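You operate a simulated robot arm through the tools that you are given. There is no shell and no other tool. Be economical: measure what you need, move in short steps, check, and stop when the job is done.

You are at the controls of a simulated two-armed robot. One attempt, no reset.

TASK
Wind the blue set out till the bridge gauge shows 930 MM, and lock it.
Fine: the collar has crept, so go by the gauge, not the counter. Set the gauge on the rails beside the blue hoop seat, free the blue spindle lever, wind, lock the lever, then put the gauge back where it stood. The gauge's glass breaks if dropped, knocked or squeezed. Leave the drive key off and the index pin in. Mind your fingers at frames, clips and levers; drop, knock or topple nothing.

Only the result counts: the job must be done as asked and must still hold three seconds after the hand-in. Knocking over, shifting, dropping, spilling or breaking anything else fails it.

THE ROBOT
Two 7-joint arms with two-finger parallel grippers on one trunk, on a base that drives. Base frame: it is fixed to the floor where the robot stands at the start and does not move with it; the origin is under the middle of the robot, x ahead of it, y to its left, z up. Units: mm, degrees, N and s.
The left shoulder is at the start at [70, 134, 1101], the right one opposite. With the tool pointing down near the work surface each hand reaches from about 100 to 640 mm from the robot's upright axis, wherever it stands, measured 20 degrees to its own side. Places, roughly: blue hoop clip [-1300, 0, 1300]; blue spindle lever [-1200, -400, 1000]; green hoop clip [-1300, -4400, 1300]; green mandrel handwheel [-1100, -4700, 900]; green spindle lever [-1200, -4800, 1000]; orange hoop clip [-1300, -2200, 1300]; orange mandrel handwheel [-1100, -2500, 900]; orange spindle lever [-1200, -2600, 1000]; rails beside the blue hoop seat [-1600, -100, 1200]. Payload 1.57 kg a hand.
The tool frame of a hand sits at the grasp point between the pads (the TCP): z along the fingers, y along the line on which they close. The tips reach 30 mm beyond it. The gripper opens to 80 mm. The fingers are 17 mm wide and 12 mm thick; the gripper's body (40 by 82 mm) begins 80 mm behind the TCP.
Orientation is told as [roll, pitch, yaw] about the base's x, y, z axes, in that order, counted from this pose: with the fingers straight down and closing along the base's y, the tool's x points along the base's -x, its y along +y and its z along -z.

THE INTERFACE
- The arms move only by the tool servo_tool. It takes "left_moves", "right_moves" or both (then of equal length, played together; a hand with none holds still); each is a list of rows, each a list of 7 numbers: the shift along the tool's x, y, z in mm, then the turn, a rotation vector about the tool's x, y, z in degrees, then the closure, from 0 (fully open) to 1 (shut). In form: [[dx, dy, dz, ax, ay, az, claw], ...]. A call has 1 to 10 rows; each row shifts and turns the commanded pose from where the row before left it, along the tool's axes as they then stand. Rows are played at 5 a second. More than 50 mm and 8.6 degrees between two rows, or a gripper value outside its range, and nothing of the call is played. Where a pose cannot be reached the arm comes as near as it can. A force on the tool above 40 N (or 10 N above the force at the start of the call, whichever is more), or a blocked arm, ends the call early, and 0.2 s more pass. Each finger travels about 153 mm/s and halts on what it meets, pressing with about 33 N; the grip force reading is that of the motor and also rises with nothing between the fingers. The clock runs only during rows and for 0.2 s after the last one: add rows that do not move to give the fingers time. The reply holds the time, the measured pose of the TCP, the force on the tool along the base axes, the opening and the grip force, in the units named above and with some noise, with the torque about the TCP (base axes, N m) and any sound that the robot's microphone picked up, and new pictures: "show" is both (left out), scene, wrist or none (wrist: the cameras of the hands that moved).
- Cameras (640 x 400 px; columns grow to the right, rows downward): "scene" is now at [122.2, 48.4, 1320.4]; the picture's right is [0.48, -0.88, 0.00], its down [-0.61, -0.33, -0.72] and it looks along [0.63, 0.34, -0.70] (base axes); focal length 280 px, centre (320, 200). "left" rides on the left gripper at [72, 7, -122] in its tool frame; the picture's right is [-0.09, 1.00, 0.00], its down [-0.84, -0.08, -0.54] and it looks along [-0.54, -0.05, 0.84] (tool axes); focal length 238 px, centre (320, 200). "right" rides on the right gripper at [72, -7, -122] in its tool frame; the picture's right is [0.09, 1.00, 0.00], its down [-0.84, 0.08, -0.54] and it looks along [-0.54, 0.05, 0.84] (tool axes); focal length 238 px, centre (320, 200). There is no depth. A picture from a camera that has moved, and an enlarged one, comes with that camera's place and axes in the base frame and with its lens. The place of the scene camera against the robot may be out by one fixed shift of up to 12 mm in any direction.
- slide_trunk(by): slides the trunk up (or, below 0, down) by that many mm; the arms and the scene camera ride with it, the base frame stays. It gives what a move gives, with no picture.
- steer(legs): drives the robot by 1 to 6 legs, each [ahead, left, turn to the left] in mm, mm and degrees, along the robot's own axes; the way and the turn of a leg run together, so that a leg with both is an arc; at most 1500 mm and 180 degrees a leg. The arms and the cameras ride along, it lands a little off, and it stops where it bumps. It gives what a move gives, and a new picture of the scene camera.
- aim_head(pan, tilt): turns the head with the scene camera to pan (to the left, within 86 degrees either way) and tilt (down, from -29 to 69), counted from straight ahead of the robot. It gives what a move gives, and a new picture of the scene camera.
- inspect(camera, box): a new picture of the part [left, top, right, bottom] of that camera's present view, enlarged. It takes no simulated time.
- close_job(): hands the job in; it is judged then, once.

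Go step by step. Nothing tells you exact positions but the pictures and the camera data: compare them with the known pose of the tool, close in by small moves and look again before you grip or let go. The budget is 120 turns and 260 pictures, counting those below and the enlarged ones. Unless the task says otherwise, let go and move clear before handing in, and close with one line.

The tools are called after "Emit:" as name(argument=value, ...) on one line, values as JSON. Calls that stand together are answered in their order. servo_tool: Moves the arms, as the interface text tells. Its arguments: {"type":"object","properties":{"left_moves":{"type":"array","items":{"type":"array","items":{"type":"number"}}},"right_moves":{"type":"array","items":{"type":"array","items":{"type":"number"}}},"show":{"type":"string","enum":["both","scene","wrist","none"]}},"required":[]} The other tools are called the same way: slide_trunk (by) slides the trunk up or down; steer (legs) drives the base; aim_head (pan, tilt) turns the head that bears the scene camera; inspect (camera, box) takes an enlarged picture of a part of a camera's view; close_job () hands the job in.

At the start:

```text
time: 0.0
left_tcp_pos: [320.7, 362.8, 1085.9]
left_tool_rot: [0.0, 0.0, 0.0]
left_ft_force: [-0.3, 0.4, 0.1]
left_moment: [-0.01, 0.01, 0.03]
left_opening: 80.0
left_grasp_force: 0.0
right_tcp_pos: [387.5, 37.4, 1026.4]
right_tool_rot: [-0.1, 0.0, 0.0]
right_ft_force: [-0.1, -0.2, -0.8]
right_moment: [-0.02, 0.0, 0.03]
right_opening: 80.0
right_grasp_force: 0.0
trunk travel left (down, up): [-675.0, 265.0]
robot x, y, heading: [0.7, 3.1, -0.0]
head pan, tilt: [28.4, 44.3]
```

scene: 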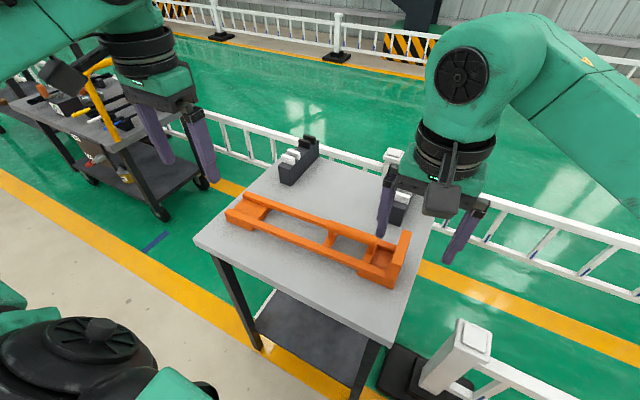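
right: 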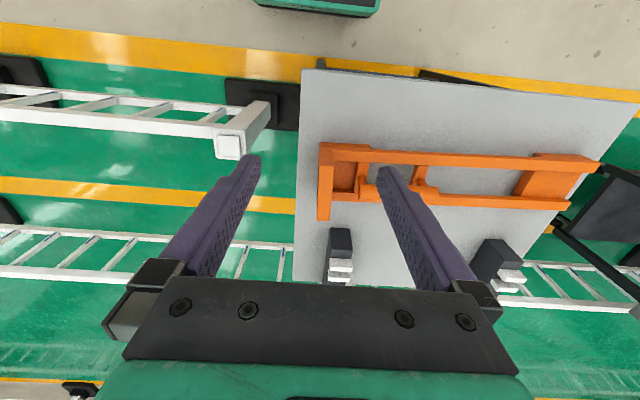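
left: 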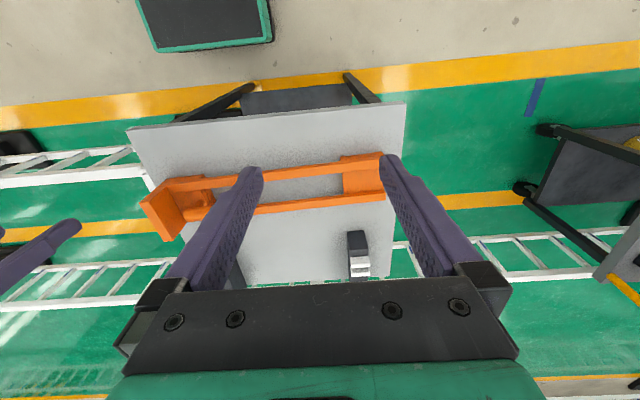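

I see a stand in front with an orange frame (perhaps the bridge gauge) and a trolley to the left. The work is behind me, so I look around first.

Emit:
inspect(camera="scene", box=[180, 100, 500, 300])

Emit:
aim_head(pan=80, tilt=25)

```text
2.00 times, centred on (340, 200) of scene
camera zoom: at [122.2, 48.4, 1320.4], right [0.48, -0.88, 0.0], down [-0.61, -0.33, -0.72], along [0.63, 0.34, -0.7], focal length 561 px, centre (280, 200)
```

zoom: 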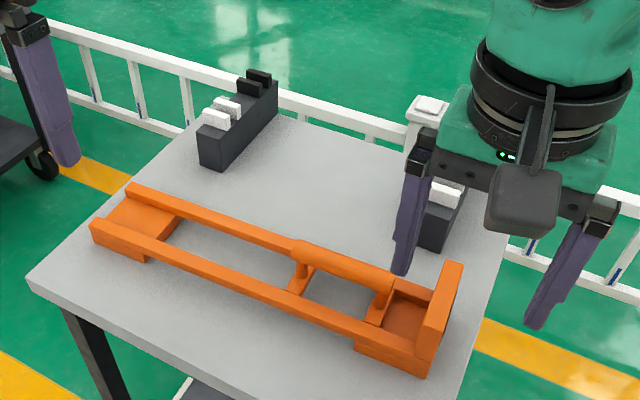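

```text
time: 1.2
left_tcp_pos: [320.6, 362.2, 1084.9]
left_tool_rot: [0.0, 0.0, 0.0]
left_ft_force: [0.3, -0.2, 0.2]
left_moment: [-0.01, 0.0, -0.02]
left_opening: 80.2
left_grasp_force: 0.1
right_tcp_pos: [387.2, 38.4, 1027.3]
right_tool_rot: [-0.1, 0.0, 0.0]
right_ft_force: [0.6, -0.9, 0.6]
right_moment: [-0.01, 0.04, 0.0]
right_opening: 80.1
right_grasp_force: 0.1
trunk travel left (down, up): [-675.0, 265.0]
robot x, y, heading: [-0.1, 2.9, 0.0]
head pan, tilt: [80.0, 25.0]
camera scene: at [66.3, 100.2, 1349.9], right [0.98, -0.17, 0.0], down [-0.07, -0.42, -0.91], along [0.16, 0.89, -0.42], focal length 280 px, centre (320, 200)
```

scene: 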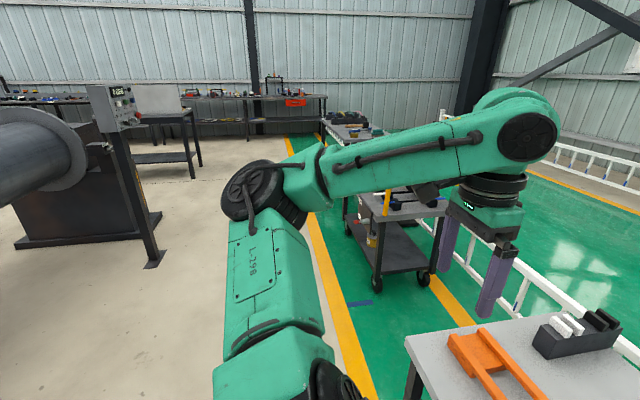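

The big machine (drum, post with a panel) begins to my rear left. I look to the right side too.

Emit:
aim_head(pan=-80, tilt=20)

Emit:
aim_head(pan=10, tilt=40)

```text
time: 3.7
left_tcp_pos: [322.1, 362.9, 1083.3]
left_tool_rot: [0.0, 0.1, -0.1]
left_ft_force: [0.1, -0.5, -0.4]
left_moment: [0.03, -0.02, -0.01]
left_opening: 79.9
left_grasp_force: 0.1
right_tcp_pos: [387.6, 37.4, 1026.1]
right_tool_rot: [0.0, 0.1, 0.0]
right_ft_force: [-0.5, -0.5, -0.2]
right_moment: [-0.02, -0.01, -0.02]
right_opening: 79.7
right_grasp_force: 0.1
trunk travel left (down, up): [-675.0, 265.0]
robot x, y, heading: [0.9, -1.8, 0.1]
head pan, tilt: [-80.0, 20.0]
camera scene: at [66.4, -82.2, 1358.0], right [-0.98, -0.17, 0.0], down [-0.06, 0.34, -0.94], along [0.16, -0.93, -0.34], focal length 280 px, centre (320, 200)
```

scene: 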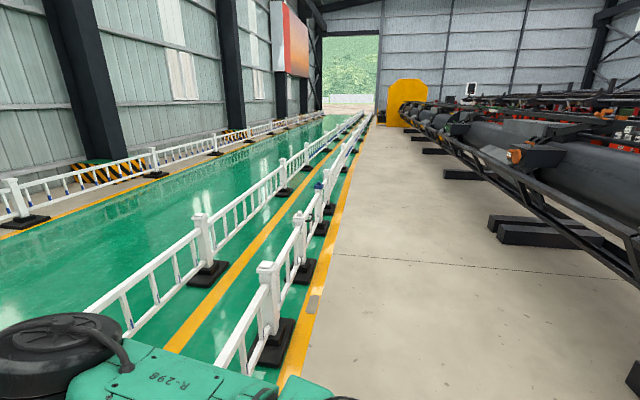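

```text
time: 5.3
left_tcp_pos: [319.7, 363.0, 1085.2]
left_tool_rot: [0.0, -0.1, -0.1]
left_ft_force: [-0.5, -0.7, -0.4]
left_moment: [0.0, 0.03, 0.02]
left_opening: 79.8
left_grasp_force: 0.1
right_tcp_pos: [387.9, 38.5, 1025.3]
right_tool_rot: [0.0, 0.0, 0.0]
right_ft_force: [0.3, 0.9, 0.7]
right_moment: [-0.02, 0.01, 0.02]
right_opening: 80.1
right_grasp_force: 0.0
trunk travel left (down, up): [-675.0, 265.0]
robot x, y, heading: [0.6, 2.3, 0.1]
head pan, tilt: [10.0, 40.0]
camera scene: at [133.9, 24.2, 1326.6], right [0.17, -0.98, 0.0], down [-0.63, -0.11, -0.77], along [0.75, 0.13, -0.64], focal length 280 px, centre (320, 200)
```

scene: 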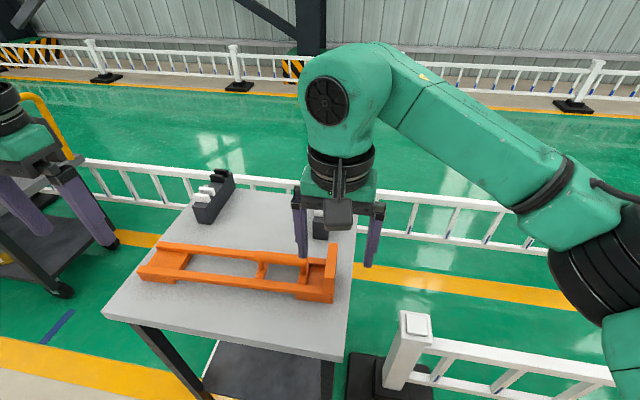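

The orange frame with a handle lies close below my right hand; I look at it closely, then back off and turn round.

Emit:
inspect(camera="right", box=[290, 60, 640, 290])

Emit:
steer(legs=[[-450, 0, 0], [0, 0, 90]])

```text
1.74 times, centred on (465, 175) of right
camera zoom: at [315.4, 30.5, 1148.1], right [-0.09, 1.0, 0.0], down [0.84, 0.08, 0.54], along [0.54, 0.05, -0.84], focal length 414 px, centre (68, 244)
```

zoom: 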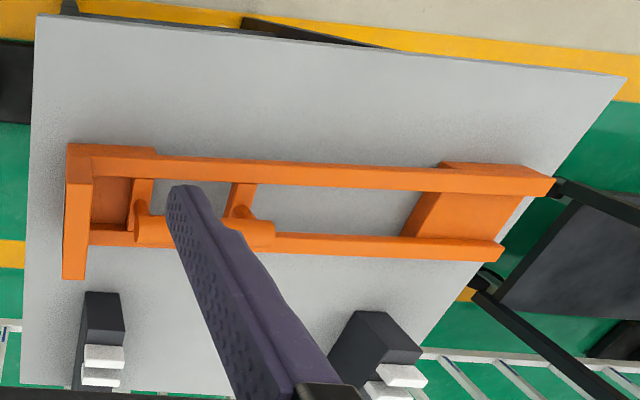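

```text
time: 11.8
left_tcp_pos: [-800.9, 329.8, 1084.5]
left_tool_rot: [0.0, 0.0, 88.6]
left_ft_force: [0.4, 0.1, 0.1]
left_moment: [0.02, 0.01, 0.0]
left_opening: 80.1
left_grasp_force: 0.1
right_tcp_pos: [-473.2, 388.7, 1026.7]
right_tool_rot: [0.1, 0.0, 88.7]
right_ft_force: [0.2, 0.9, -0.7]
right_moment: [-0.02, -0.02, 0.01]
right_opening: 79.8
right_grasp_force: 0.1
trunk travel left (down, up): [-675.0, 265.0]
robot x, y, heading: [-443.7, -2.0, 88.6]
head pan, tilt: [10.0, 40.0]
camera scene: at [-457.1, 144.2, 1326.6], right [0.99, 0.15, 0.0], down [0.1, -0.64, -0.77], along [-0.12, 0.76, -0.64], focal length 280 px, centre (320, 200)
```

scene: 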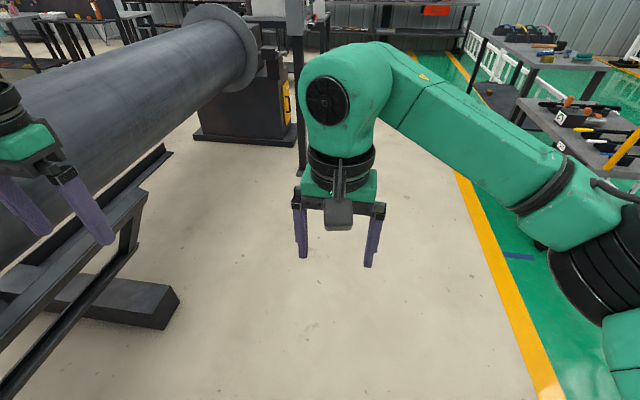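

Now I look toward the machine on my left; I first shift away from it, then aim the head.

Emit:
steer(legs=[[0, -250, 0]])

Emit:
aim_head(pan=80, tilt=25)

```text
time: 13.6
left_tcp_pos: [-554.2, 322.2, 1083.9]
left_tool_rot: [0.1, 0.0, 88.8]
left_ft_force: [-0.9, 0.0, -1.1]
left_moment: [0.04, 0.02, -0.01]
left_opening: 79.7
left_grasp_force: 0.0
right_tcp_pos: [-228.9, 383.7, 1025.6]
right_tool_rot: [0.0, 0.1, 88.8]
right_ft_force: [-0.7, 0.1, 0.0]
right_moment: [0.0, 0.01, -0.01]
right_opening: 79.9
right_grasp_force: 0.0
trunk travel left (down, up): [-675.0, 265.0]
robot x, y, heading: [-197.2, -4.6, 88.6]
head pan, tilt: [10.0, 40.0]
camera scene: at [-210.8, 138.8, 1326.6], right [0.99, 0.15, 0.0], down [0.1, -0.64, -0.77], along [-0.12, 0.76, -0.64], focal length 280 px, centre (320, 200)
```

scene: 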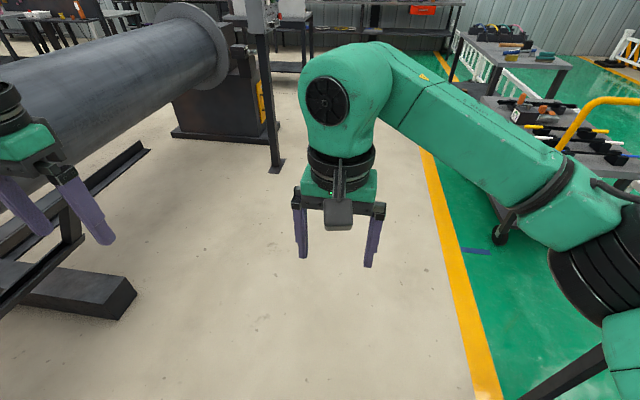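

```text
time: 15.0
left_tcp_pos: [-555.6, 322.5, 1083.6]
left_tool_rot: [0.0, 0.1, 88.8]
left_ft_force: [-0.1, -0.2, 0.4]
left_moment: [-0.03, -0.02, 0.0]
left_opening: 79.9
left_grasp_force: 0.1
right_tcp_pos: [-228.6, 382.4, 1025.9]
right_tool_rot: [0.0, -0.1, 88.9]
right_ft_force: [0.4, 0.4, -0.4]
right_moment: [0.0, 0.01, 0.05]
right_opening: 80.0
right_grasp_force: 0.1
trunk travel left (down, up): [-675.0, 265.0]
robot x, y, heading: [-199.9, -8.2, 88.6]
head pan, tilt: [80.0, 25.0]
camera scene: at [-287.2, 72.6, 1349.9], right [0.19, 0.98, 0.0], down [0.41, -0.08, -0.91], along [-0.89, 0.18, -0.42], focal length 280 px, centre (320, 200)
```

scene: 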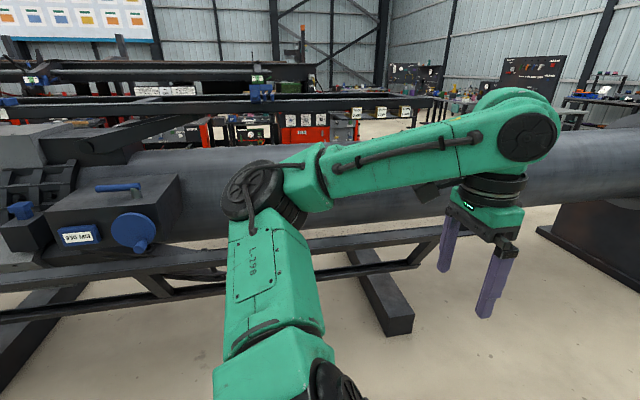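

The blue set with its handwheel and readout lies to my left; I turn to face the machine.

Emit:
steer(legs=[[0, 0, 91]])

Emit:
aim_head(pan=25, tilt=20)

```text
time: 19.3
left_tcp_pos: [-519.5, -365.3, 1084.5]
left_tool_rot: [0.0, 0.1, 179.6]
left_ft_force: [-0.3, 0.3, 0.9]
left_moment: [0.0, -0.04, -0.02]
left_opening: 80.0
left_grasp_force: 0.0
right_tcp_pos: [-584.3, -41.4, 1026.1]
right_tool_rot: [0.0, 0.1, 179.6]
right_ft_force: [0.1, 0.1, -0.3]
right_moment: [-0.03, -0.01, -0.01]
right_opening: 79.8
right_grasp_force: 0.0
trunk travel left (down, up): [-675.0, 265.0]
robot x, y, heading: [-198.5, -11.8, 179.7]
head pan, tilt: [80.0, 25.0]
camera scene: at [-264.4, -85.8, 1349.9], right [-0.98, 0.18, 0.0], down [0.08, 0.42, -0.91], along [-0.16, -0.89, -0.42], focal length 280 px, centre (320, 200)
```

scene: 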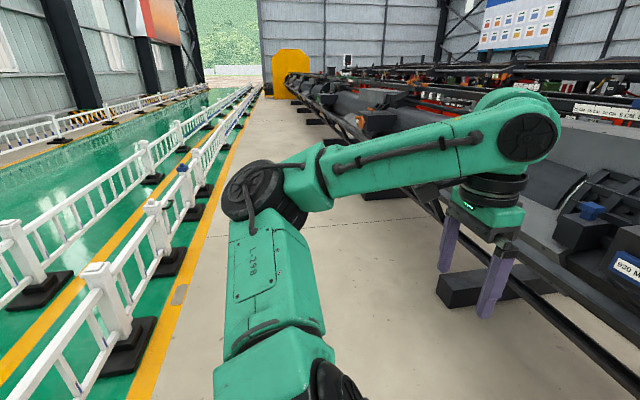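

```text
time: 20.5
left_tcp_pos: [-520.0, -366.7, 1084.3]
left_tool_rot: [0.0, 0.0, 179.6]
left_ft_force: [-0.8, -0.3, -0.5]
left_moment: [-0.02, 0.02, -0.02]
left_opening: 79.8
left_grasp_force: 0.1
right_tcp_pos: [-584.3, -40.8, 1026.0]
right_tool_rot: [0.0, 0.0, 179.7]
right_ft_force: [-0.2, -0.5, 0.2]
right_moment: [0.01, -0.01, 0.0]
right_opening: 80.0
right_grasp_force: 0.0
trunk travel left (down, up): [-675.0, 265.0]
robot x, y, heading: [-199.5, -3.9, 179.6]
head pan, tilt: [25.0, 20.0]
camera scene: at [-332.4, -34.2, 1358.0], right [-0.42, 0.91, 0.0], down [0.31, 0.14, -0.94], along [-0.85, -0.39, -0.34], focal length 280 px, centre (320, 200)
```

scene: 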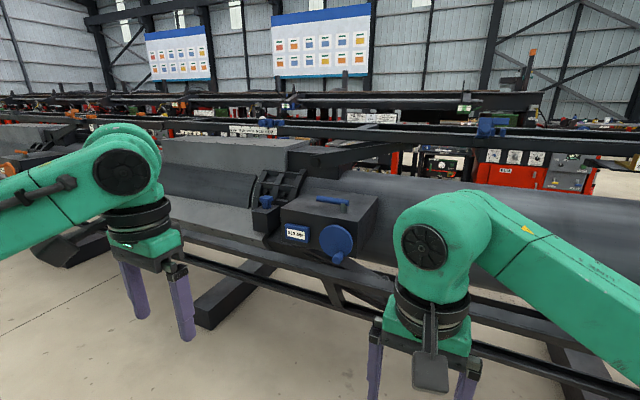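

Emit:
inspect(camera="scene", box=[220, 150, 400, 270])

Emit:
inspect(camera="scene", box=[220, 80, 640, 200])

```text
3.33 times, centred on (310, 210) of scene
camera zoom: at [-332.4, -34.2, 1358.0], right [-0.42, 0.91, 0.0], down [0.31, 0.14, -0.94], along [-0.85, -0.39, -0.34], focal length 934 px, centre (353, 167)
```

zoom: 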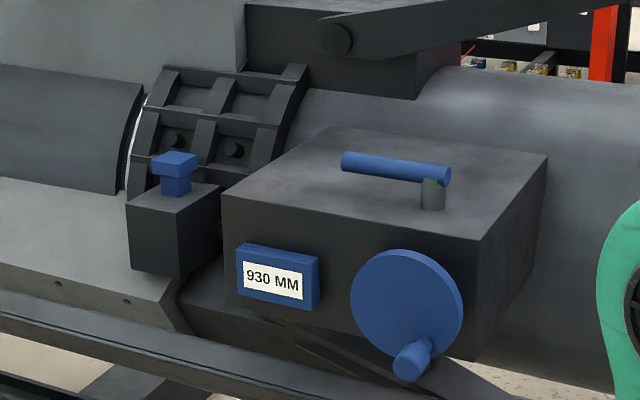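

```text
1.52 times, centred on (430, 140) of scene
camera zoom: at [-332.4, -34.2, 1358.0], right [-0.42, 0.91, 0.0], down [0.31, 0.14, -0.94], along [-0.85, -0.39, -0.34], focal length 427 px, centre (152, 291)
```

zoom: 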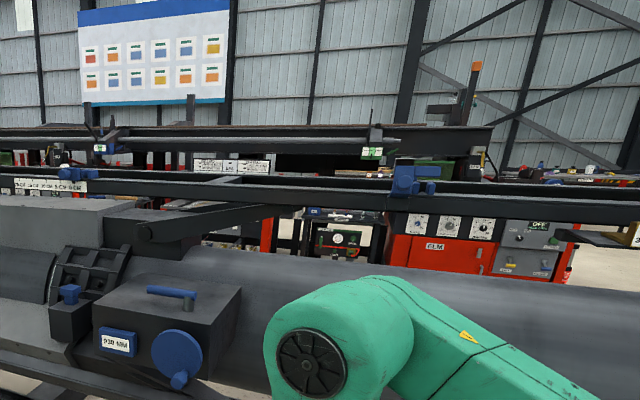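

The blue set: T-pin at left, counter 930 MM, handwheel with crank knob, lever on top of the gearbox. I raise the trunk to see the rails and hoop seat behind.

Emit:
slide_trunk(by=260)

Emit:
aim_head(pan=5, tilt=22)

Emit:
inspect(camera="scene", box=[200, 60, 520, 260])

```text
time: 23.2
left_tcp_pos: [-520.0, -366.9, 1344.3]
left_tool_rot: [0.0, 0.0, 179.5]
left_ft_force: [0.0, 0.5, -0.2]
left_moment: [0.02, -0.01, 0.01]
left_opening: 80.1
left_grasp_force: 0.0
right_tcp_pos: [-585.6, -39.8, 1286.1]
right_tool_rot: [0.0, 0.0, 179.8]
right_ft_force: [0.1, -0.9, 0.8]
right_moment: [-0.01, 0.01, -0.01]
right_opening: 80.2
right_grasp_force: 0.1
trunk travel left (down, up): [-935.0, 5.0]
robot x, y, heading: [-197.0, -7.6, 179.6]
head pan, tilt: [25.0, 20.0]
```

```text
time: 24.0
left_tcp_pos: [-521.6, -365.1, 1344.4]
left_tool_rot: [0.0, -0.1, 179.7]
left_ft_force: [0.0, -0.3, -0.6]
left_moment: [0.01, 0.0, 0.02]
left_opening: 80.1
left_grasp_force: 0.0
right_tcp_pos: [-585.3, -39.4, 1286.0]
right_tool_rot: [0.1, 0.0, 179.7]
right_ft_force: [0.6, 0.1, 0.1]
right_moment: [-0.02, 0.02, -0.02]
right_opening: 80.1
right_grasp_force: 0.0
trunk travel left (down, up): [-935.0, 5.0]
robot x, y, heading: [-196.7, -1.5, 179.8]
head pan, tilt: [5.0, 22.0]
camera scene: at [-340.4, -2.8, 1614.8], right [-0.08, 1.0, 0.0], down [0.37, 0.03, -0.93], along [-0.92, -0.08, -0.37], focal length 280 px, centre (320, 200)
```

scene: 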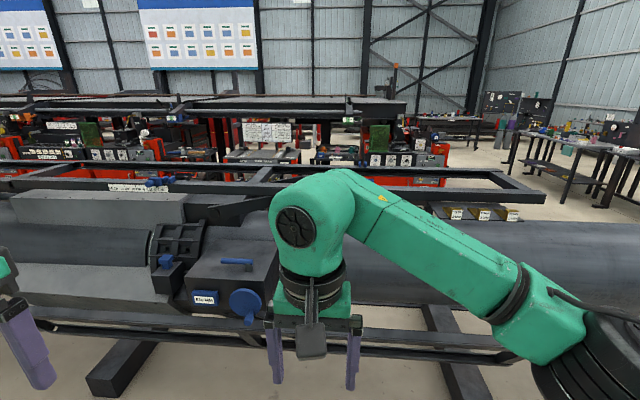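

```text
2.00 times, centred on (360, 160) of scene
camera zoom: at [-340.4, -2.8, 1614.8], right [-0.08, 1.0, 0.0], down [0.37, 0.03, -0.93], along [-0.92, -0.08, -0.37], focal length 561 px, centre (240, 280)
```

zoom: 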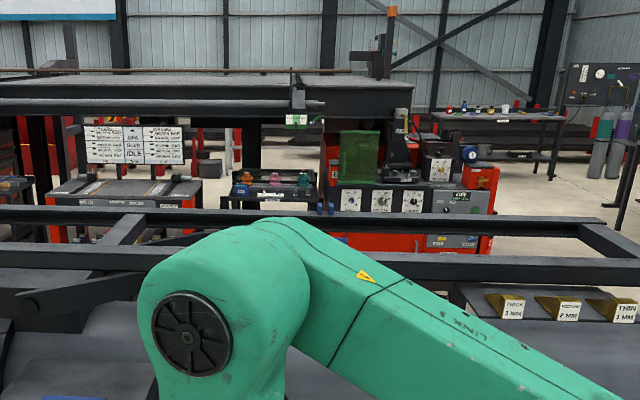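

Two rails run along y above the drum, but my arm hides the hoop seat. I shift to see it from the side.

Emit:
steer(legs=[[0, -650, 0]])

Emit:
aim_head(pan=42, tilt=18)

Emit:
inspect(camera="scene", box=[120, 80, 520, 330])

```text
time: 27.6
left_tcp_pos: [-518.1, 276.7, 1343.4]
left_tool_rot: [-0.2, 0.0, 179.2]
left_ft_force: [0.2, 0.3, -0.6]
left_moment: [0.02, -0.03, 0.01]
left_opening: 80.2
left_grasp_force: 0.1
right_tcp_pos: [-579.0, 604.0, 1285.8]
right_tool_rot: [0.0, -0.1, 179.4]
right_ft_force: [-0.2, 0.5, -0.2]
right_moment: [0.02, -0.02, 0.01]
right_opening: 79.9
right_grasp_force: 0.0
trunk travel left (down, up): [-935.0, 5.0]
robot x, y, heading: [-190.7, 632.9, 179.3]
head pan, tilt: [5.0, 22.0]
camera scene: at [-334.3, 638.6, 1614.8], right [-0.07, 1.0, 0.0], down [0.37, 0.03, -0.93], along [-0.92, -0.07, -0.37], focal length 280 px, centre (320, 200)
```

scene: 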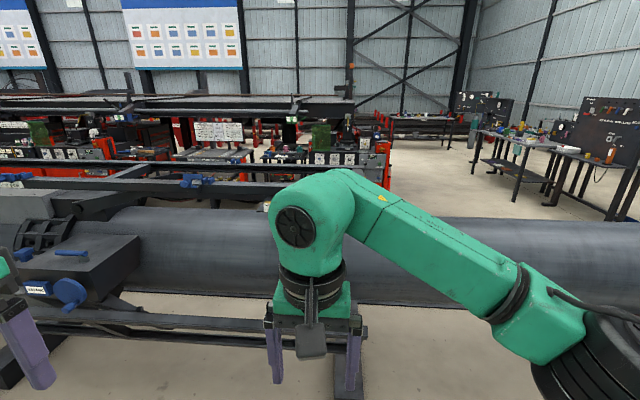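

```text
time: 28.6
left_tcp_pos: [-515.8, 279.5, 1344.6]
left_tool_rot: [0.0, 0.1, 179.2]
left_ft_force: [-0.1, -0.3, -0.2]
left_moment: [-0.02, 0.01, 0.0]
left_opening: 80.0
left_grasp_force: 0.1
right_tcp_pos: [-579.4, 605.2, 1285.5]
right_tool_rot: [0.0, 0.1, 179.4]
right_ft_force: [0.2, 0.2, 0.3]
right_moment: [-0.03, 0.0, -0.03]
right_opening: 80.2
right_grasp_force: 0.2
trunk travel left (down, up): [-935.0, 5.0]
robot x, y, heading: [-192.8, 639.4, 179.3]
head pan, tilt: [42.0, 18.0]
camera scene: at [-311.9, 586.8, 1621.3], right [-0.66, 0.75, 0.0], down [0.23, 0.2, -0.95], along [-0.72, -0.63, -0.31], focal length 280 px, centre (320, 200)
```

scene: 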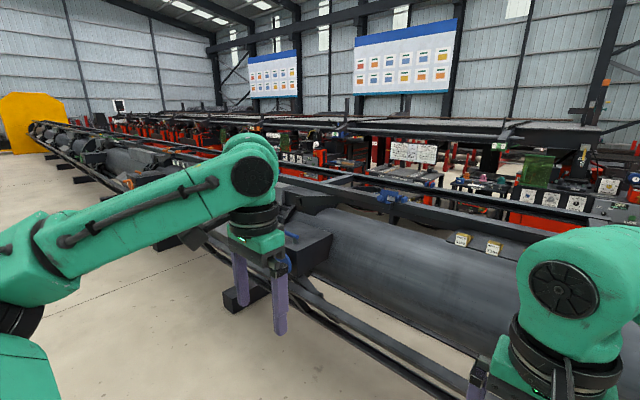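

```text
1.60 times, centred on (320, 205) of scene
camera zoom: at [-311.9, 586.8, 1621.3], right [-0.66, 0.75, 0.0], down [0.23, 0.2, -0.95], along [-0.72, -0.63, -0.31], focal length 448 px, centre (320, 192)
```

zoom: 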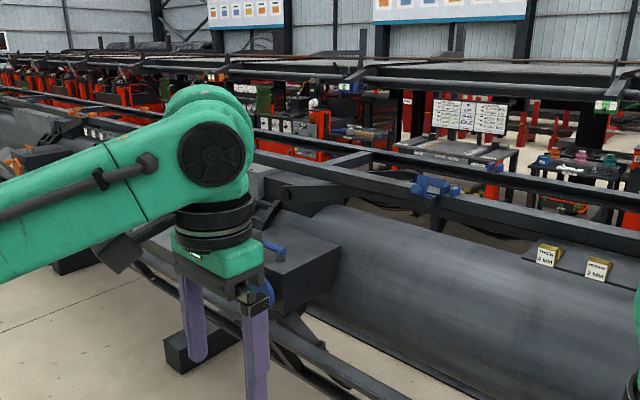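

I shift back so the hoop seat falls between my arms, and a bit nearer.

Emit:
steer(legs=[[200, 350, 0]])

Emit:
aim_head(pan=22, tilt=24)

Emit:
inspect(camera="scene", box=[150, 70, 450, 270])

```text
time: 31.1
left_tcp_pos: [-721.3, -65.0, 1344.9]
left_tool_rot: [0.2, 0.0, 179.2]
left_ft_force: [0.5, -0.9, 0.2]
left_moment: [-0.02, 0.03, 0.02]
left_opening: 80.1
left_grasp_force: 0.1
right_tcp_pos: [-784.4, 260.8, 1288.0]
right_tool_rot: [0.1, -0.1, 179.3]
right_ft_force: [0.5, 0.3, 0.1]
right_moment: [-0.03, 0.05, -0.01]
right_opening: 80.1
right_grasp_force: 0.0
trunk travel left (down, up): [-935.0, 5.0]
robot x, y, heading: [-400.4, 291.9, 179.1]
head pan, tilt: [42.0, 18.0]
camera scene: at [-515.7, 242.9, 1621.6], right [-0.66, 0.75, 0.0], down [0.23, 0.2, -0.95], along [-0.72, -0.63, -0.31], focal length 280 px, centre (320, 200)
```

scene: 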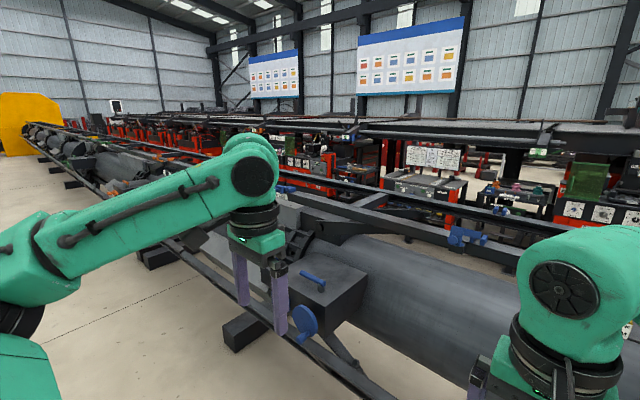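

```text
time: 31.9
left_tcp_pos: [-722.4, -66.4, 1343.9]
left_tool_rot: [0.0, 0.1, 179.1]
left_ft_force: [-0.4, 1.3, -0.2]
left_moment: [0.02, 0.01, -0.01]
left_opening: 80.0
left_grasp_force: 0.1
right_tcp_pos: [-786.0, 258.1, 1287.2]
right_tool_rot: [0.0, -0.2, 179.3]
right_ft_force: [0.5, -0.1, -0.5]
right_moment: [0.04, 0.02, 0.0]
right_opening: 79.9
right_grasp_force: 0.0
trunk travel left (down, up): [-935.0, 5.0]
robot x, y, heading: [-400.5, 290.8, 179.5]
head pan, tilt: [22.0, 24.0]
camera scene: at [-533.6, 267.5, 1611.5], right [-0.36, 0.93, 0.0], down [0.38, 0.15, -0.91], along [-0.85, -0.33, -0.41], focal length 280 px, centre (320, 200)
```

scene: 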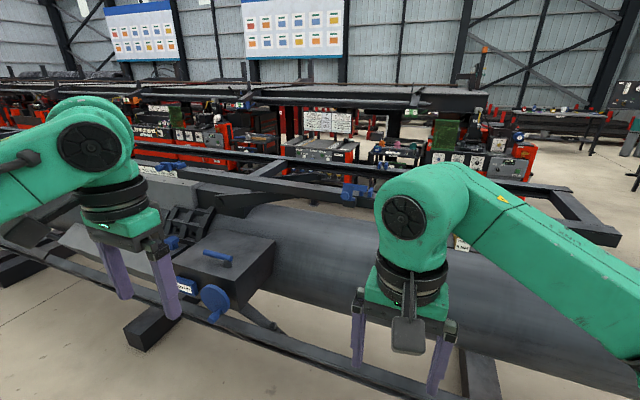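

```text
2.00 times, centred on (300, 170) of scene
camera zoom: at [-533.6, 267.5, 1611.5], right [-0.36, 0.93, 0.0], down [0.38, 0.15, -0.91], along [-0.85, -0.33, -0.41], focal length 561 px, centre (360, 260)
```

zoom: 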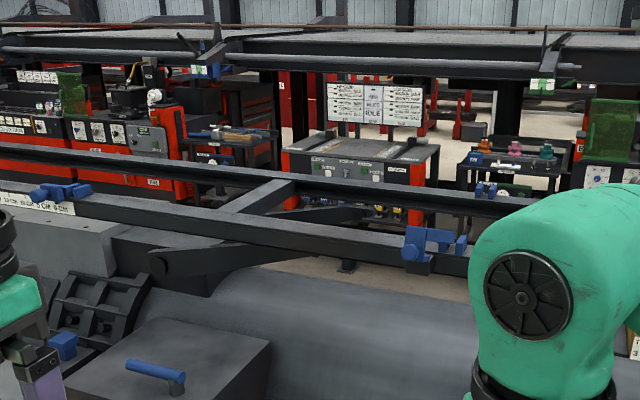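

Emit:
inspect(camera="scene", box=[330, 150, 420, 230])

Emit:
inspect(camera="scene", box=[120, 140, 280, 320])

```text
5.00 times, centred on (375, 190) of scene
camera zoom: at [-533.6, 267.5, 1611.5], right [-0.36, 0.93, 0.0], down [0.38, 0.15, -0.91], along [-0.85, -0.33, -0.41], focal length 1401 px, centre (45, 250)
```

zoom: 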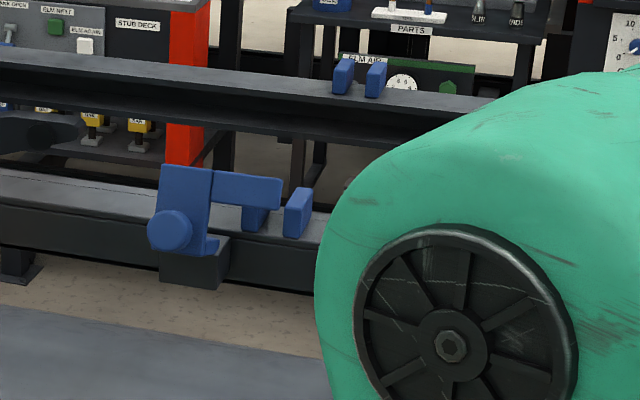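

```text
2.22 times, centred on (200, 230) of scene
camera zoom: at [-533.6, 267.5, 1611.5], right [-0.36, 0.93, 0.0], down [0.38, 0.15, -0.91], along [-0.85, -0.33, -0.41], focal length 623 px, centre (587, 133)
```

zoom: 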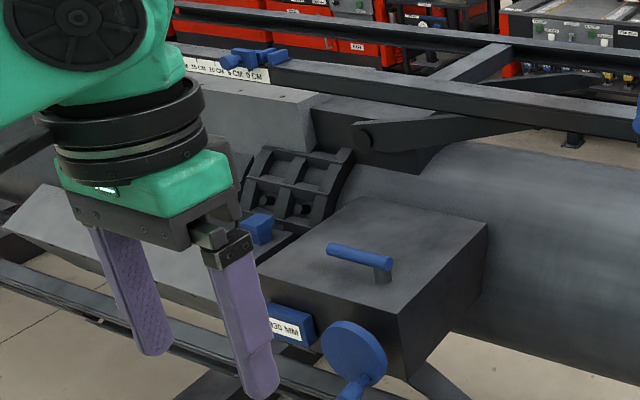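

The blue hoop seat (pairs of pegs on both rails with the clip) is at about y=120; the rails beside it are free. Now I go back to the table to study and pick up the orange gauge.

Emit:
steer(legs=[[-100, 0, 0], [0, 0, -90], [0, 0, -90], [0, -290, 0], [200, 0, 0]])

Emit:
aim_head(pan=15, tilt=45)

```text
time: 43.4
left_tcp_pos: [215.5, 384.4, 1345.0]
left_tool_rot: [0.1, -0.2, 2.4]
left_ft_force: [-0.6, 0.0, -0.4]
left_moment: [0.06, -0.03, 0.02]
left_opening: 80.2
left_grasp_force: 0.0
right_tcp_pos: [294.2, 61.1, 1287.6]
right_tool_rot: [0.0, -0.1, 2.4]
right_ft_force: [0.0, 0.4, 0.7]
right_moment: [0.01, -0.01, 0.0]
right_opening: 79.7
right_grasp_force: 0.0
trunk travel left (down, up): [-935.0, 5.0]
robot x, y, heading: [-87.2, 7.9, 2.2]
head pan, tilt: [22.0, 24.0]
camera scene: at [43.0, 58.1, 1612.1], right [0.41, -0.91, 0.0], down [-0.37, -0.17, -0.92], along [0.83, 0.38, -0.4], focal length 280 px, centre (320, 200)
```

scene: 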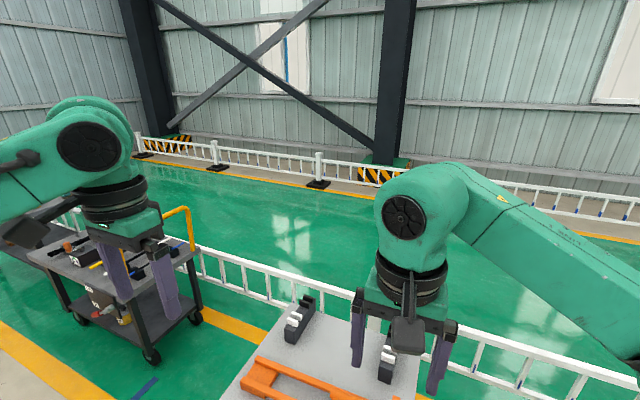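

```text
time: 44.2
left_tcp_pos: [221.1, 383.7, 1345.4]
left_tool_rot: [-0.1, 0.0, 2.3]
left_ft_force: [0.1, 0.2, 0.2]
left_moment: [0.02, -0.02, -0.02]
left_opening: 79.9
left_grasp_force: 0.0
right_tcp_pos: [301.8, 62.0, 1286.3]
right_tool_rot: [-0.1, 0.0, 2.3]
right_ft_force: [-0.2, 0.6, 0.1]
right_moment: [0.01, -0.01, 0.02]
right_opening: 79.7
right_grasp_force: 0.0
trunk travel left (down, up): [-935.0, 5.0]
robot x, y, heading: [-82.4, 9.0, 2.1]
head pan, tilt: [15.0, 45.0]
camera scene: at [43.1, 44.3, 1579.4], right [0.3, -0.95, 0.0], down [-0.67, -0.21, -0.71], along [0.68, 0.21, -0.71], focal length 280 px, centre (320, 200)
```

scene: 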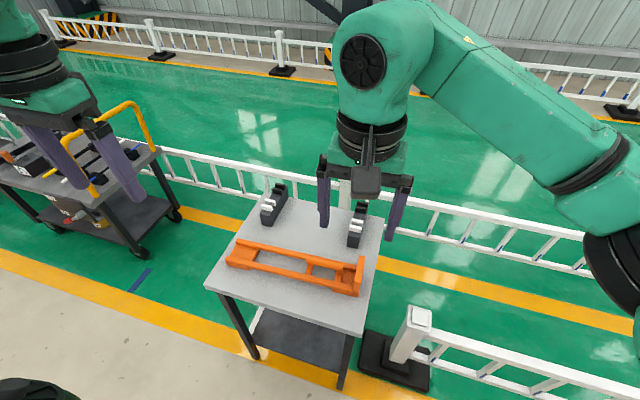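

Emit:
inspect(camera="scene", box=[200, 170, 400, 330])

Emit:
inspect(camera="scene", box=[0, 90, 200, 250])

Emit:
inspect(camera="right", box=[200, 60, 600, 310])

```text
2.50 times, centred on (300, 250) of scene
camera zoom: at [43.1, 44.3, 1579.4], right [0.3, -0.95, 0.0], down [-0.67, -0.21, -0.71], along [0.68, 0.21, -0.71], focal length 701 px, centre (370, 75)
```

zoom: 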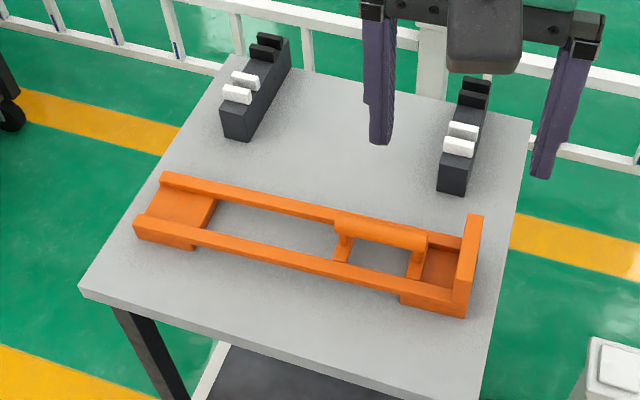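

```text
2.50 times, centred on (100, 170) of scene
camera zoom: at [43.1, 44.3, 1579.4], right [0.3, -0.95, 0.0], down [-0.67, -0.21, -0.71], along [0.68, 0.21, -0.71], focal length 701 px, centre (870, 275)
```

zoom: 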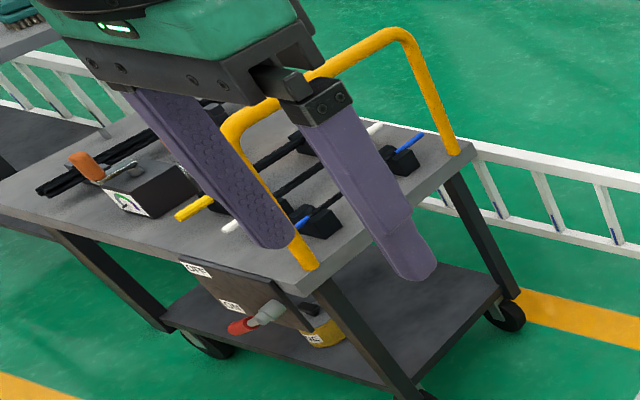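

```text
1.60 times, centred on (400, 185) of right
camera zoom: at [229.0, 51.9, 1408.0], right [-0.13, 0.99, 0.0], down [0.83, 0.11, 0.54], along [0.54, 0.07, -0.84], focal length 381 px, centre (192, 224)
```

zoom: 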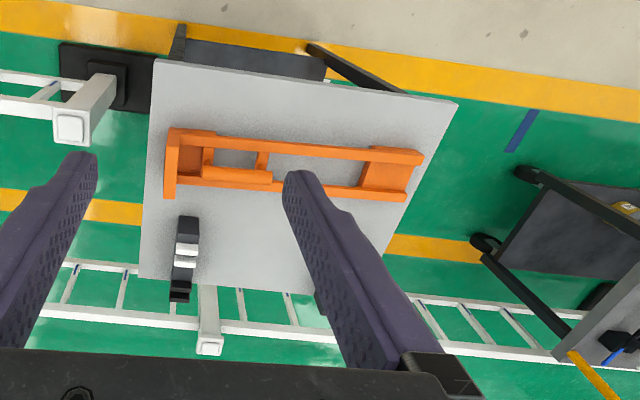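

I want to see the outward face of the orange frame's end plate and the trolley items, so I sidestep right and look back.

Emit:
steer(legs=[[0, -650, 0]])

Emit:
aim_head(pan=50, tilt=38)

```text
time: 47.9
left_tcp_pos: [247.2, -268.6, 1344.0]
left_tool_rot: [-0.1, -0.1, 3.0]
left_ft_force: [-0.5, 0.5, -1.3]
left_moment: [-0.02, -0.01, 0.02]
left_opening: 80.0
left_grasp_force: 0.1
right_tcp_pos: [331.2, -590.8, 1286.0]
right_tool_rot: [-0.1, -0.1, 3.0]
right_ft_force: [-0.2, 0.9, 0.1]
right_moment: [-0.03, 0.0, 0.0]
right_opening: 80.1
right_grasp_force: 0.0
trunk travel left (down, up): [-935.0, 5.0]
robot x, y, heading: [-51.8, -647.6, 2.9]
head pan, tilt: [15.0, 45.0]
camera scene: at [72.6, -611.0, 1579.3], right [0.31, -0.95, 0.0], down [-0.67, -0.22, -0.71], along [0.67, 0.22, -0.71], focal length 280 px, centre (320, 200)
```

scene: 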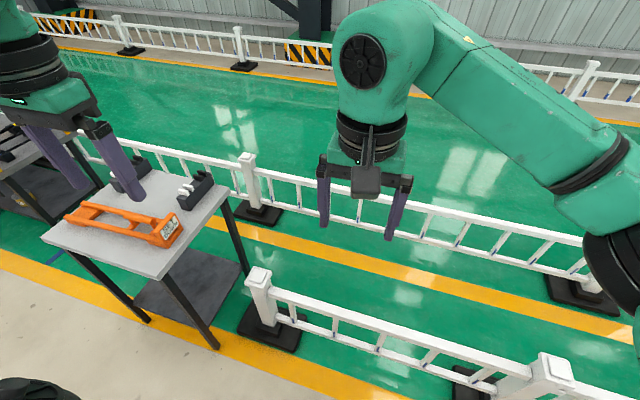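

```text
time: 48.9
left_tcp_pos: [247.4, -271.3, 1344.6]
left_tool_rot: [0.0, 0.0, 3.0]
left_ft_force: [-0.3, 0.1, -0.6]
left_moment: [0.03, -0.01, 0.0]
left_opening: 79.8
left_grasp_force: 0.1
right_tcp_pos: [329.6, -593.3, 1286.0]
right_tool_rot: [-0.1, 0.0, 3.0]
right_ft_force: [-0.2, -0.4, 0.2]
right_moment: [-0.02, 0.02, 0.01]
right_opening: 80.0
right_grasp_force: 0.1
trunk travel left (down, up): [-935.0, 5.0]
robot x, y, heading: [-54.0, -651.1, 3.1]
head pan, tilt: [50.0, 38.0]
camera scene: at [47.4, -569.9, 1589.6], right [0.8, -0.6, 0.0], down [-0.37, -0.49, -0.79], along [0.47, 0.63, -0.62], focal length 280 px, centre (320, 200)
```

scene: 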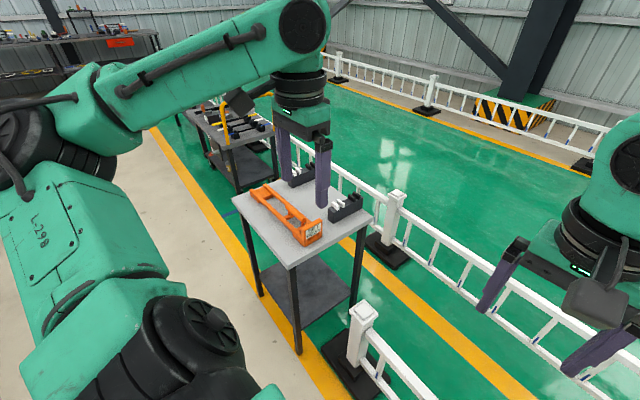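

Emit:
inspect(camera="scene", box=[230, 170, 390, 270])

```text
4.00 times, centred on (310, 220) of scene
camera zoom: at [47.4, -569.9, 1589.6], right [0.8, -0.6, 0.0], down [-0.37, -0.49, -0.79], along [0.47, 0.63, -0.62], focal length 1121 px, centre (360, 120)
```

zoom: 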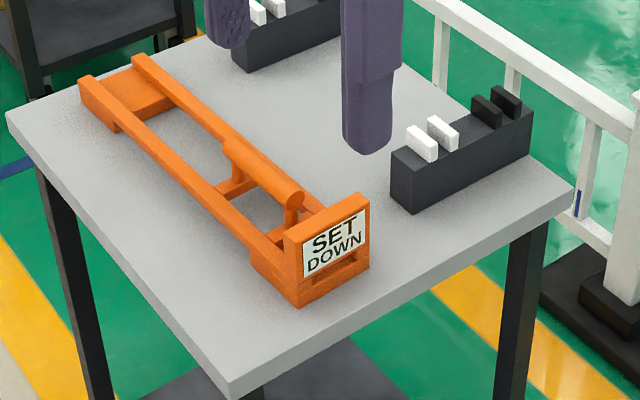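

That settles it: the orange frame is the gauge, its glass showing "SET DOWN" toward -y. I drive back to stand facing its handle and bring the trunk down.

Emit:
steer(legs=[[0, 0, -3], [0, 780, 0]])

Emit:
slide_trunk(by=-260)

Emit:
aim_head(pan=5, tilt=48)

Emit:
inspect(camera="right", box=[160, 50, 640, 350])

```text
time: 53.5
left_tcp_pos: [266.2, 482.5, 1344.9]
left_tool_rot: [0.2, 0.1, -0.1]
left_ft_force: [0.0, -0.4, -0.2]
left_moment: [0.02, 0.03, -0.05]
left_opening: 79.9
left_grasp_force: 0.1
right_tcp_pos: [334.5, 157.9, 1286.5]
right_tool_rot: [0.1, 0.0, 0.0]
right_ft_force: [-0.2, -1.1, -0.9]
right_moment: [0.02, 0.01, -0.02]
right_opening: 80.2
right_grasp_force: 0.0
trunk travel left (down, up): [-935.0, 5.0]
robot x, y, heading: [-52.9, 122.1, 0.0]
head pan, tilt: [50.0, 38.0]
camera scene: at [52.1, 195.5, 1589.7], right [0.77, -0.64, 0.0], down [-0.4, -0.47, -0.79], along [0.51, 0.6, -0.61], focal length 280 px, centre (320, 200)
```

scene: 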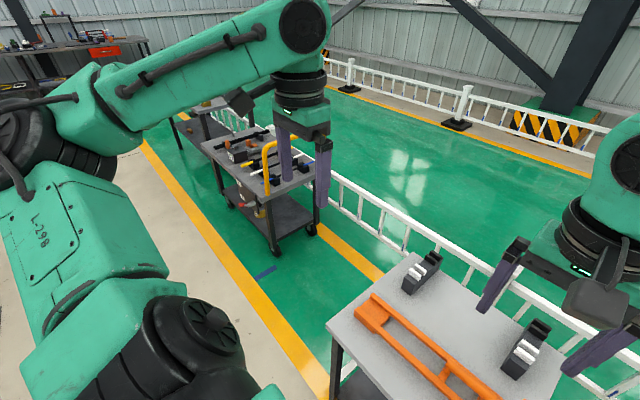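

```text
time: 56.2
left_tcp_pos: [268.0, 484.9, 1085.1]
left_tool_rot: [0.1, 0.0, -0.2]
left_ft_force: [-0.7, 0.4, 0.0]
left_moment: [-0.04, -0.02, -0.01]
left_opening: 79.9
left_grasp_force: 0.0
right_tcp_pos: [333.6, 158.6, 1026.6]
right_tool_rot: [0.0, 0.0, 0.1]
right_ft_force: [-0.2, 0.4, 0.2]
right_moment: [0.0, 0.01, 0.0]
right_opening: 80.0
right_grasp_force: 0.0
trunk travel left (down, up): [-675.0, 265.0]
robot x, y, heading: [-55.2, 123.0, 0.1]
head pan, tilt: [50.0, 38.0]
```

```text
time: 57.3
left_tcp_pos: [267.3, 485.3, 1083.2]
left_tool_rot: [-0.1, 0.0, -0.1]
left_ft_force: [0.1, 0.3, 0.2]
left_moment: [0.01, 0.04, -0.06]
left_opening: 80.1
left_grasp_force: 0.1
right_tcp_pos: [334.2, 159.0, 1025.2]
right_tool_rot: [0.0, 0.0, 0.0]
right_ft_force: [0.2, 0.2, -0.5]
right_moment: [0.0, -0.02, 0.03]
right_opening: 79.9
right_grasp_force: 0.1
trunk travel left (down, up): [-675.0, 265.0]
robot x, y, heading: [-52.9, 123.8, -0.1]
head pan, tilt: [5.0, 48.0]
camera scene: at [74.9, 138.1, 1315.2], right [0.09, -1.0, 0.0], down [-0.74, -0.06, -0.67], along [0.67, 0.06, -0.74], focal length 280 px, centre (320, 200)
```

scene: 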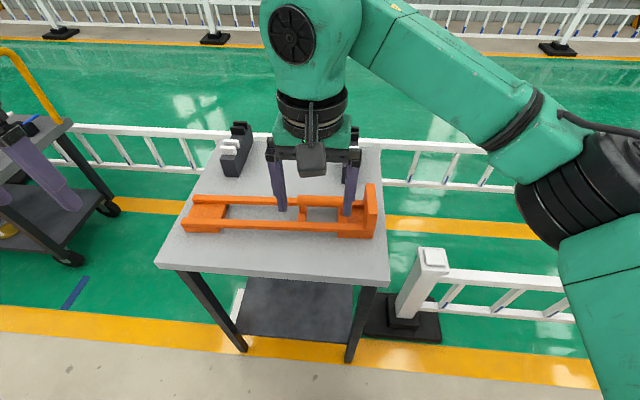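

```text
1.33 times, centred on (400, 200) of right
camera zoom: at [261.6, 152.0, 1148.2], right [-0.09, 1.0, 0.0], down [0.84, 0.08, 0.54], along [0.54, 0.05, -0.84], focal length 318 px, centre (213, 200)
```

zoom: 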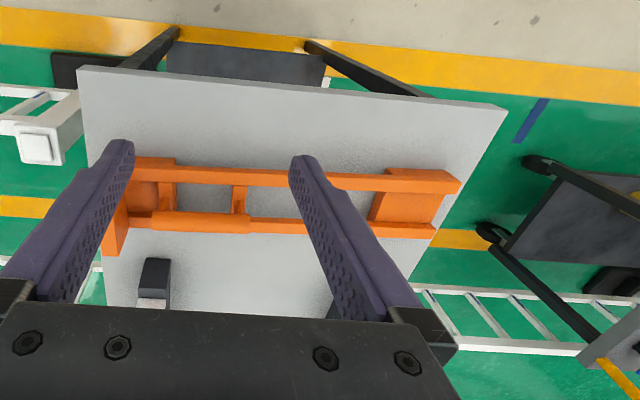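

The handle is at roughly (485, 158). I bring the right hand over it and turn it by 90° so the fingers close across the handle, staying high.

Emit:
servo_tool(right_moves=[[-48, 0, 0, 0, 0, 0, 0], [-48, 0, 0, 0, 0, 0, 0], [-48, 0, 0, 0, 0, 0, 0], [0, 0, 0, 0, 0, -8, 0], [0, 0, 0, 0, 0, -8, 0], [0, 0, 0, 0, 0, -8, 0], [0, 0, 0, 0, 0, -8, 0], [0, 0, 0, 0, 0, -8, 0], [0, 0, 0, 0, 0, -8, 0]], show="none")

Emit:
servo_tool(right_moves=[[0, 0, 0, 0, 0, -8, 0], [0, 0, 0, 0, 0, -8, 0], [0, 0, 0, 0, 0, -8, 0], [0, 0, 0, 0, 0, -8, 0], [0, 0, 0, 0, 0, -8, 0], [0, 0, 0, 0, 0, -2, 0], [0, 0, 0, 0, 0, 0, 0]])

```text
time: 59.3
left_tcp_pos: [267.6, 482.6, 1084.8]
left_tool_rot: [0.0, 0.0, 0.0]
left_ft_force: [0.7, 0.1, -0.3]
left_moment: [0.03, 0.04, -0.01]
left_opening: 79.9
left_grasp_force: 0.1
right_tcp_pos: [450.8, 130.9, 985.4]
right_tool_rot: [-0.1, -0.1, 32.5]
right_ft_force: [0.1, -0.7, 0.4]
right_moment: [0.06, -0.03, 0.02]
right_opening: 80.3
right_grasp_force: 0.0
right hand out of reach, approached as far as the arm can: row 6, 7, 8, 9
trunk travel left (down, up): [-675.0, 265.0]
robot x, y, heading: [-53.1, 121.5, 0.1]
head pan, tilt: [5.0, 48.0]
```

```text
time: 60.9
left_tcp_pos: [267.3, 484.2, 1083.7]
left_tool_rot: [0.0, 0.0, -0.2]
left_ft_force: [-0.4, -0.6, -0.9]
left_moment: [-0.02, -0.01, 0.02]
left_opening: 80.1
left_grasp_force: 0.0
right_tcp_pos: [451.7, 133.0, 986.8]
right_tool_rot: [-0.2, -0.1, 34.5]
right_ft_force: [0.7, 0.2, -0.3]
right_moment: [-0.02, -0.01, -0.01]
right_opening: 80.1
right_grasp_force: 0.1
right hand out of reach, approached as far as the arm can: row 1, 2, 3, 4, 5
trunk travel left (down, up): [-675.0, 265.0]
robot x, y, heading: [-52.7, 119.4, -0.2]
head pan, tilt: [5.0, 48.0]
camera scene: at [75.0, 138.0, 1315.2], right [0.09, -1.0, 0.0], down [-0.74, -0.06, -0.67], along [0.67, 0.06, -0.74], focal length 280 px, centre (320, 200)
camera right: at [395.0, 86.8, 1108.1], right [-0.64, 0.77, 0.0], down [0.64, 0.54, 0.54], along [0.42, 0.35, -0.84], focal length 238 px, centre (320, 200)
```

scene: 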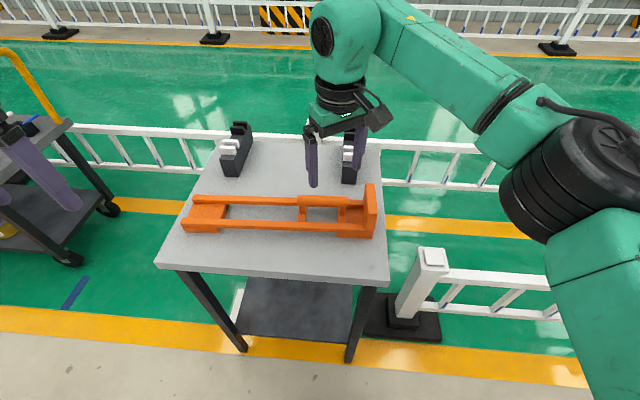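
right: 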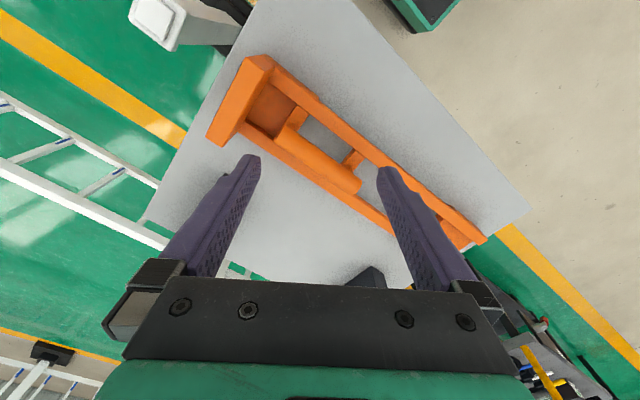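

The right wrist runs out of travel in that direction. I'll undo this and try the left hand, whose range is mirrored.

Emit:
servo_tool(right_moves=[[0, 0, -30, 0, 0, 8, 0], [0, 0, 0, 0, 0, 8, 0], [0, 0, 0, 0, 0, 8, 0], [0, 0, 0, 0, 0, 8, 0], [0, 0, 0, 0, 0, 0, 0]], left_moves=[[0, 0, 0, 0, 0, -8, 0], [0, 0, 0, 0, 0, -8, 0], [0, 0, 0, 0, 0, -8, 0], [0, 0, 0, 0, 0, -8, 0], [0, 0, 0, 0, 0, -8, 0]], show="none")

Emit:
servo_tool(left_moves=[[0, 0, 0, 0, 0, -8, 0], [0, 0, 0, 0, 0, -8, 0], [0, 0, 0, 0, 0, -8, 0], [0, 0, 0, 0, 0, -8, 0], [0, 0, 0, 0, 0, -8, 0], [0, 0, 0, 0, 0, -8, 0], [0, 0, 0, 0, 0, -2, 0]], show="none")

```text
time: 62.1
left_tcp_pos: [268.0, 484.3, 1084.5]
left_tool_rot: [0.0, 0.0, 40.1]
left_ft_force: [-1.0, -0.1, 0.6]
left_moment: [-0.03, -0.03, 0.02]
left_opening: 80.0
left_grasp_force: 0.0
right_tcp_pos: [450.6, 131.5, 1016.2]
right_tool_rot: [-0.1, -0.2, 2.5]
right_ft_force: [1.3, 0.9, 0.3]
right_moment: [0.02, -0.01, 0.02]
right_opening: 80.1
right_grasp_force: 0.0
trunk travel left (down, up): [-675.0, 265.0]
robot x, y, heading: [-51.6, 120.4, -0.0]
head pan, tilt: [5.0, 48.0]
```

```text
time: 63.7
left_tcp_pos: [267.1, 485.8, 1085.2]
left_tool_rot: [0.0, 0.0, 90.0]
left_ft_force: [0.6, -0.3, -0.3]
left_moment: [-0.03, -0.02, 0.01]
left_opening: 79.9
left_grasp_force: 0.1
right_tcp_pos: [451.4, 132.9, 1016.6]
right_tool_rot: [-0.1, -0.1, 2.5]
right_ft_force: [0.3, 0.3, 0.2]
right_moment: [0.03, 0.0, -0.03]
right_opening: 80.3
right_grasp_force: 0.0
trunk travel left (down, up): [-675.0, 265.0]
robot x, y, heading: [-53.2, 121.6, 0.1]
head pan, tilt: [5.0, 48.0]
```

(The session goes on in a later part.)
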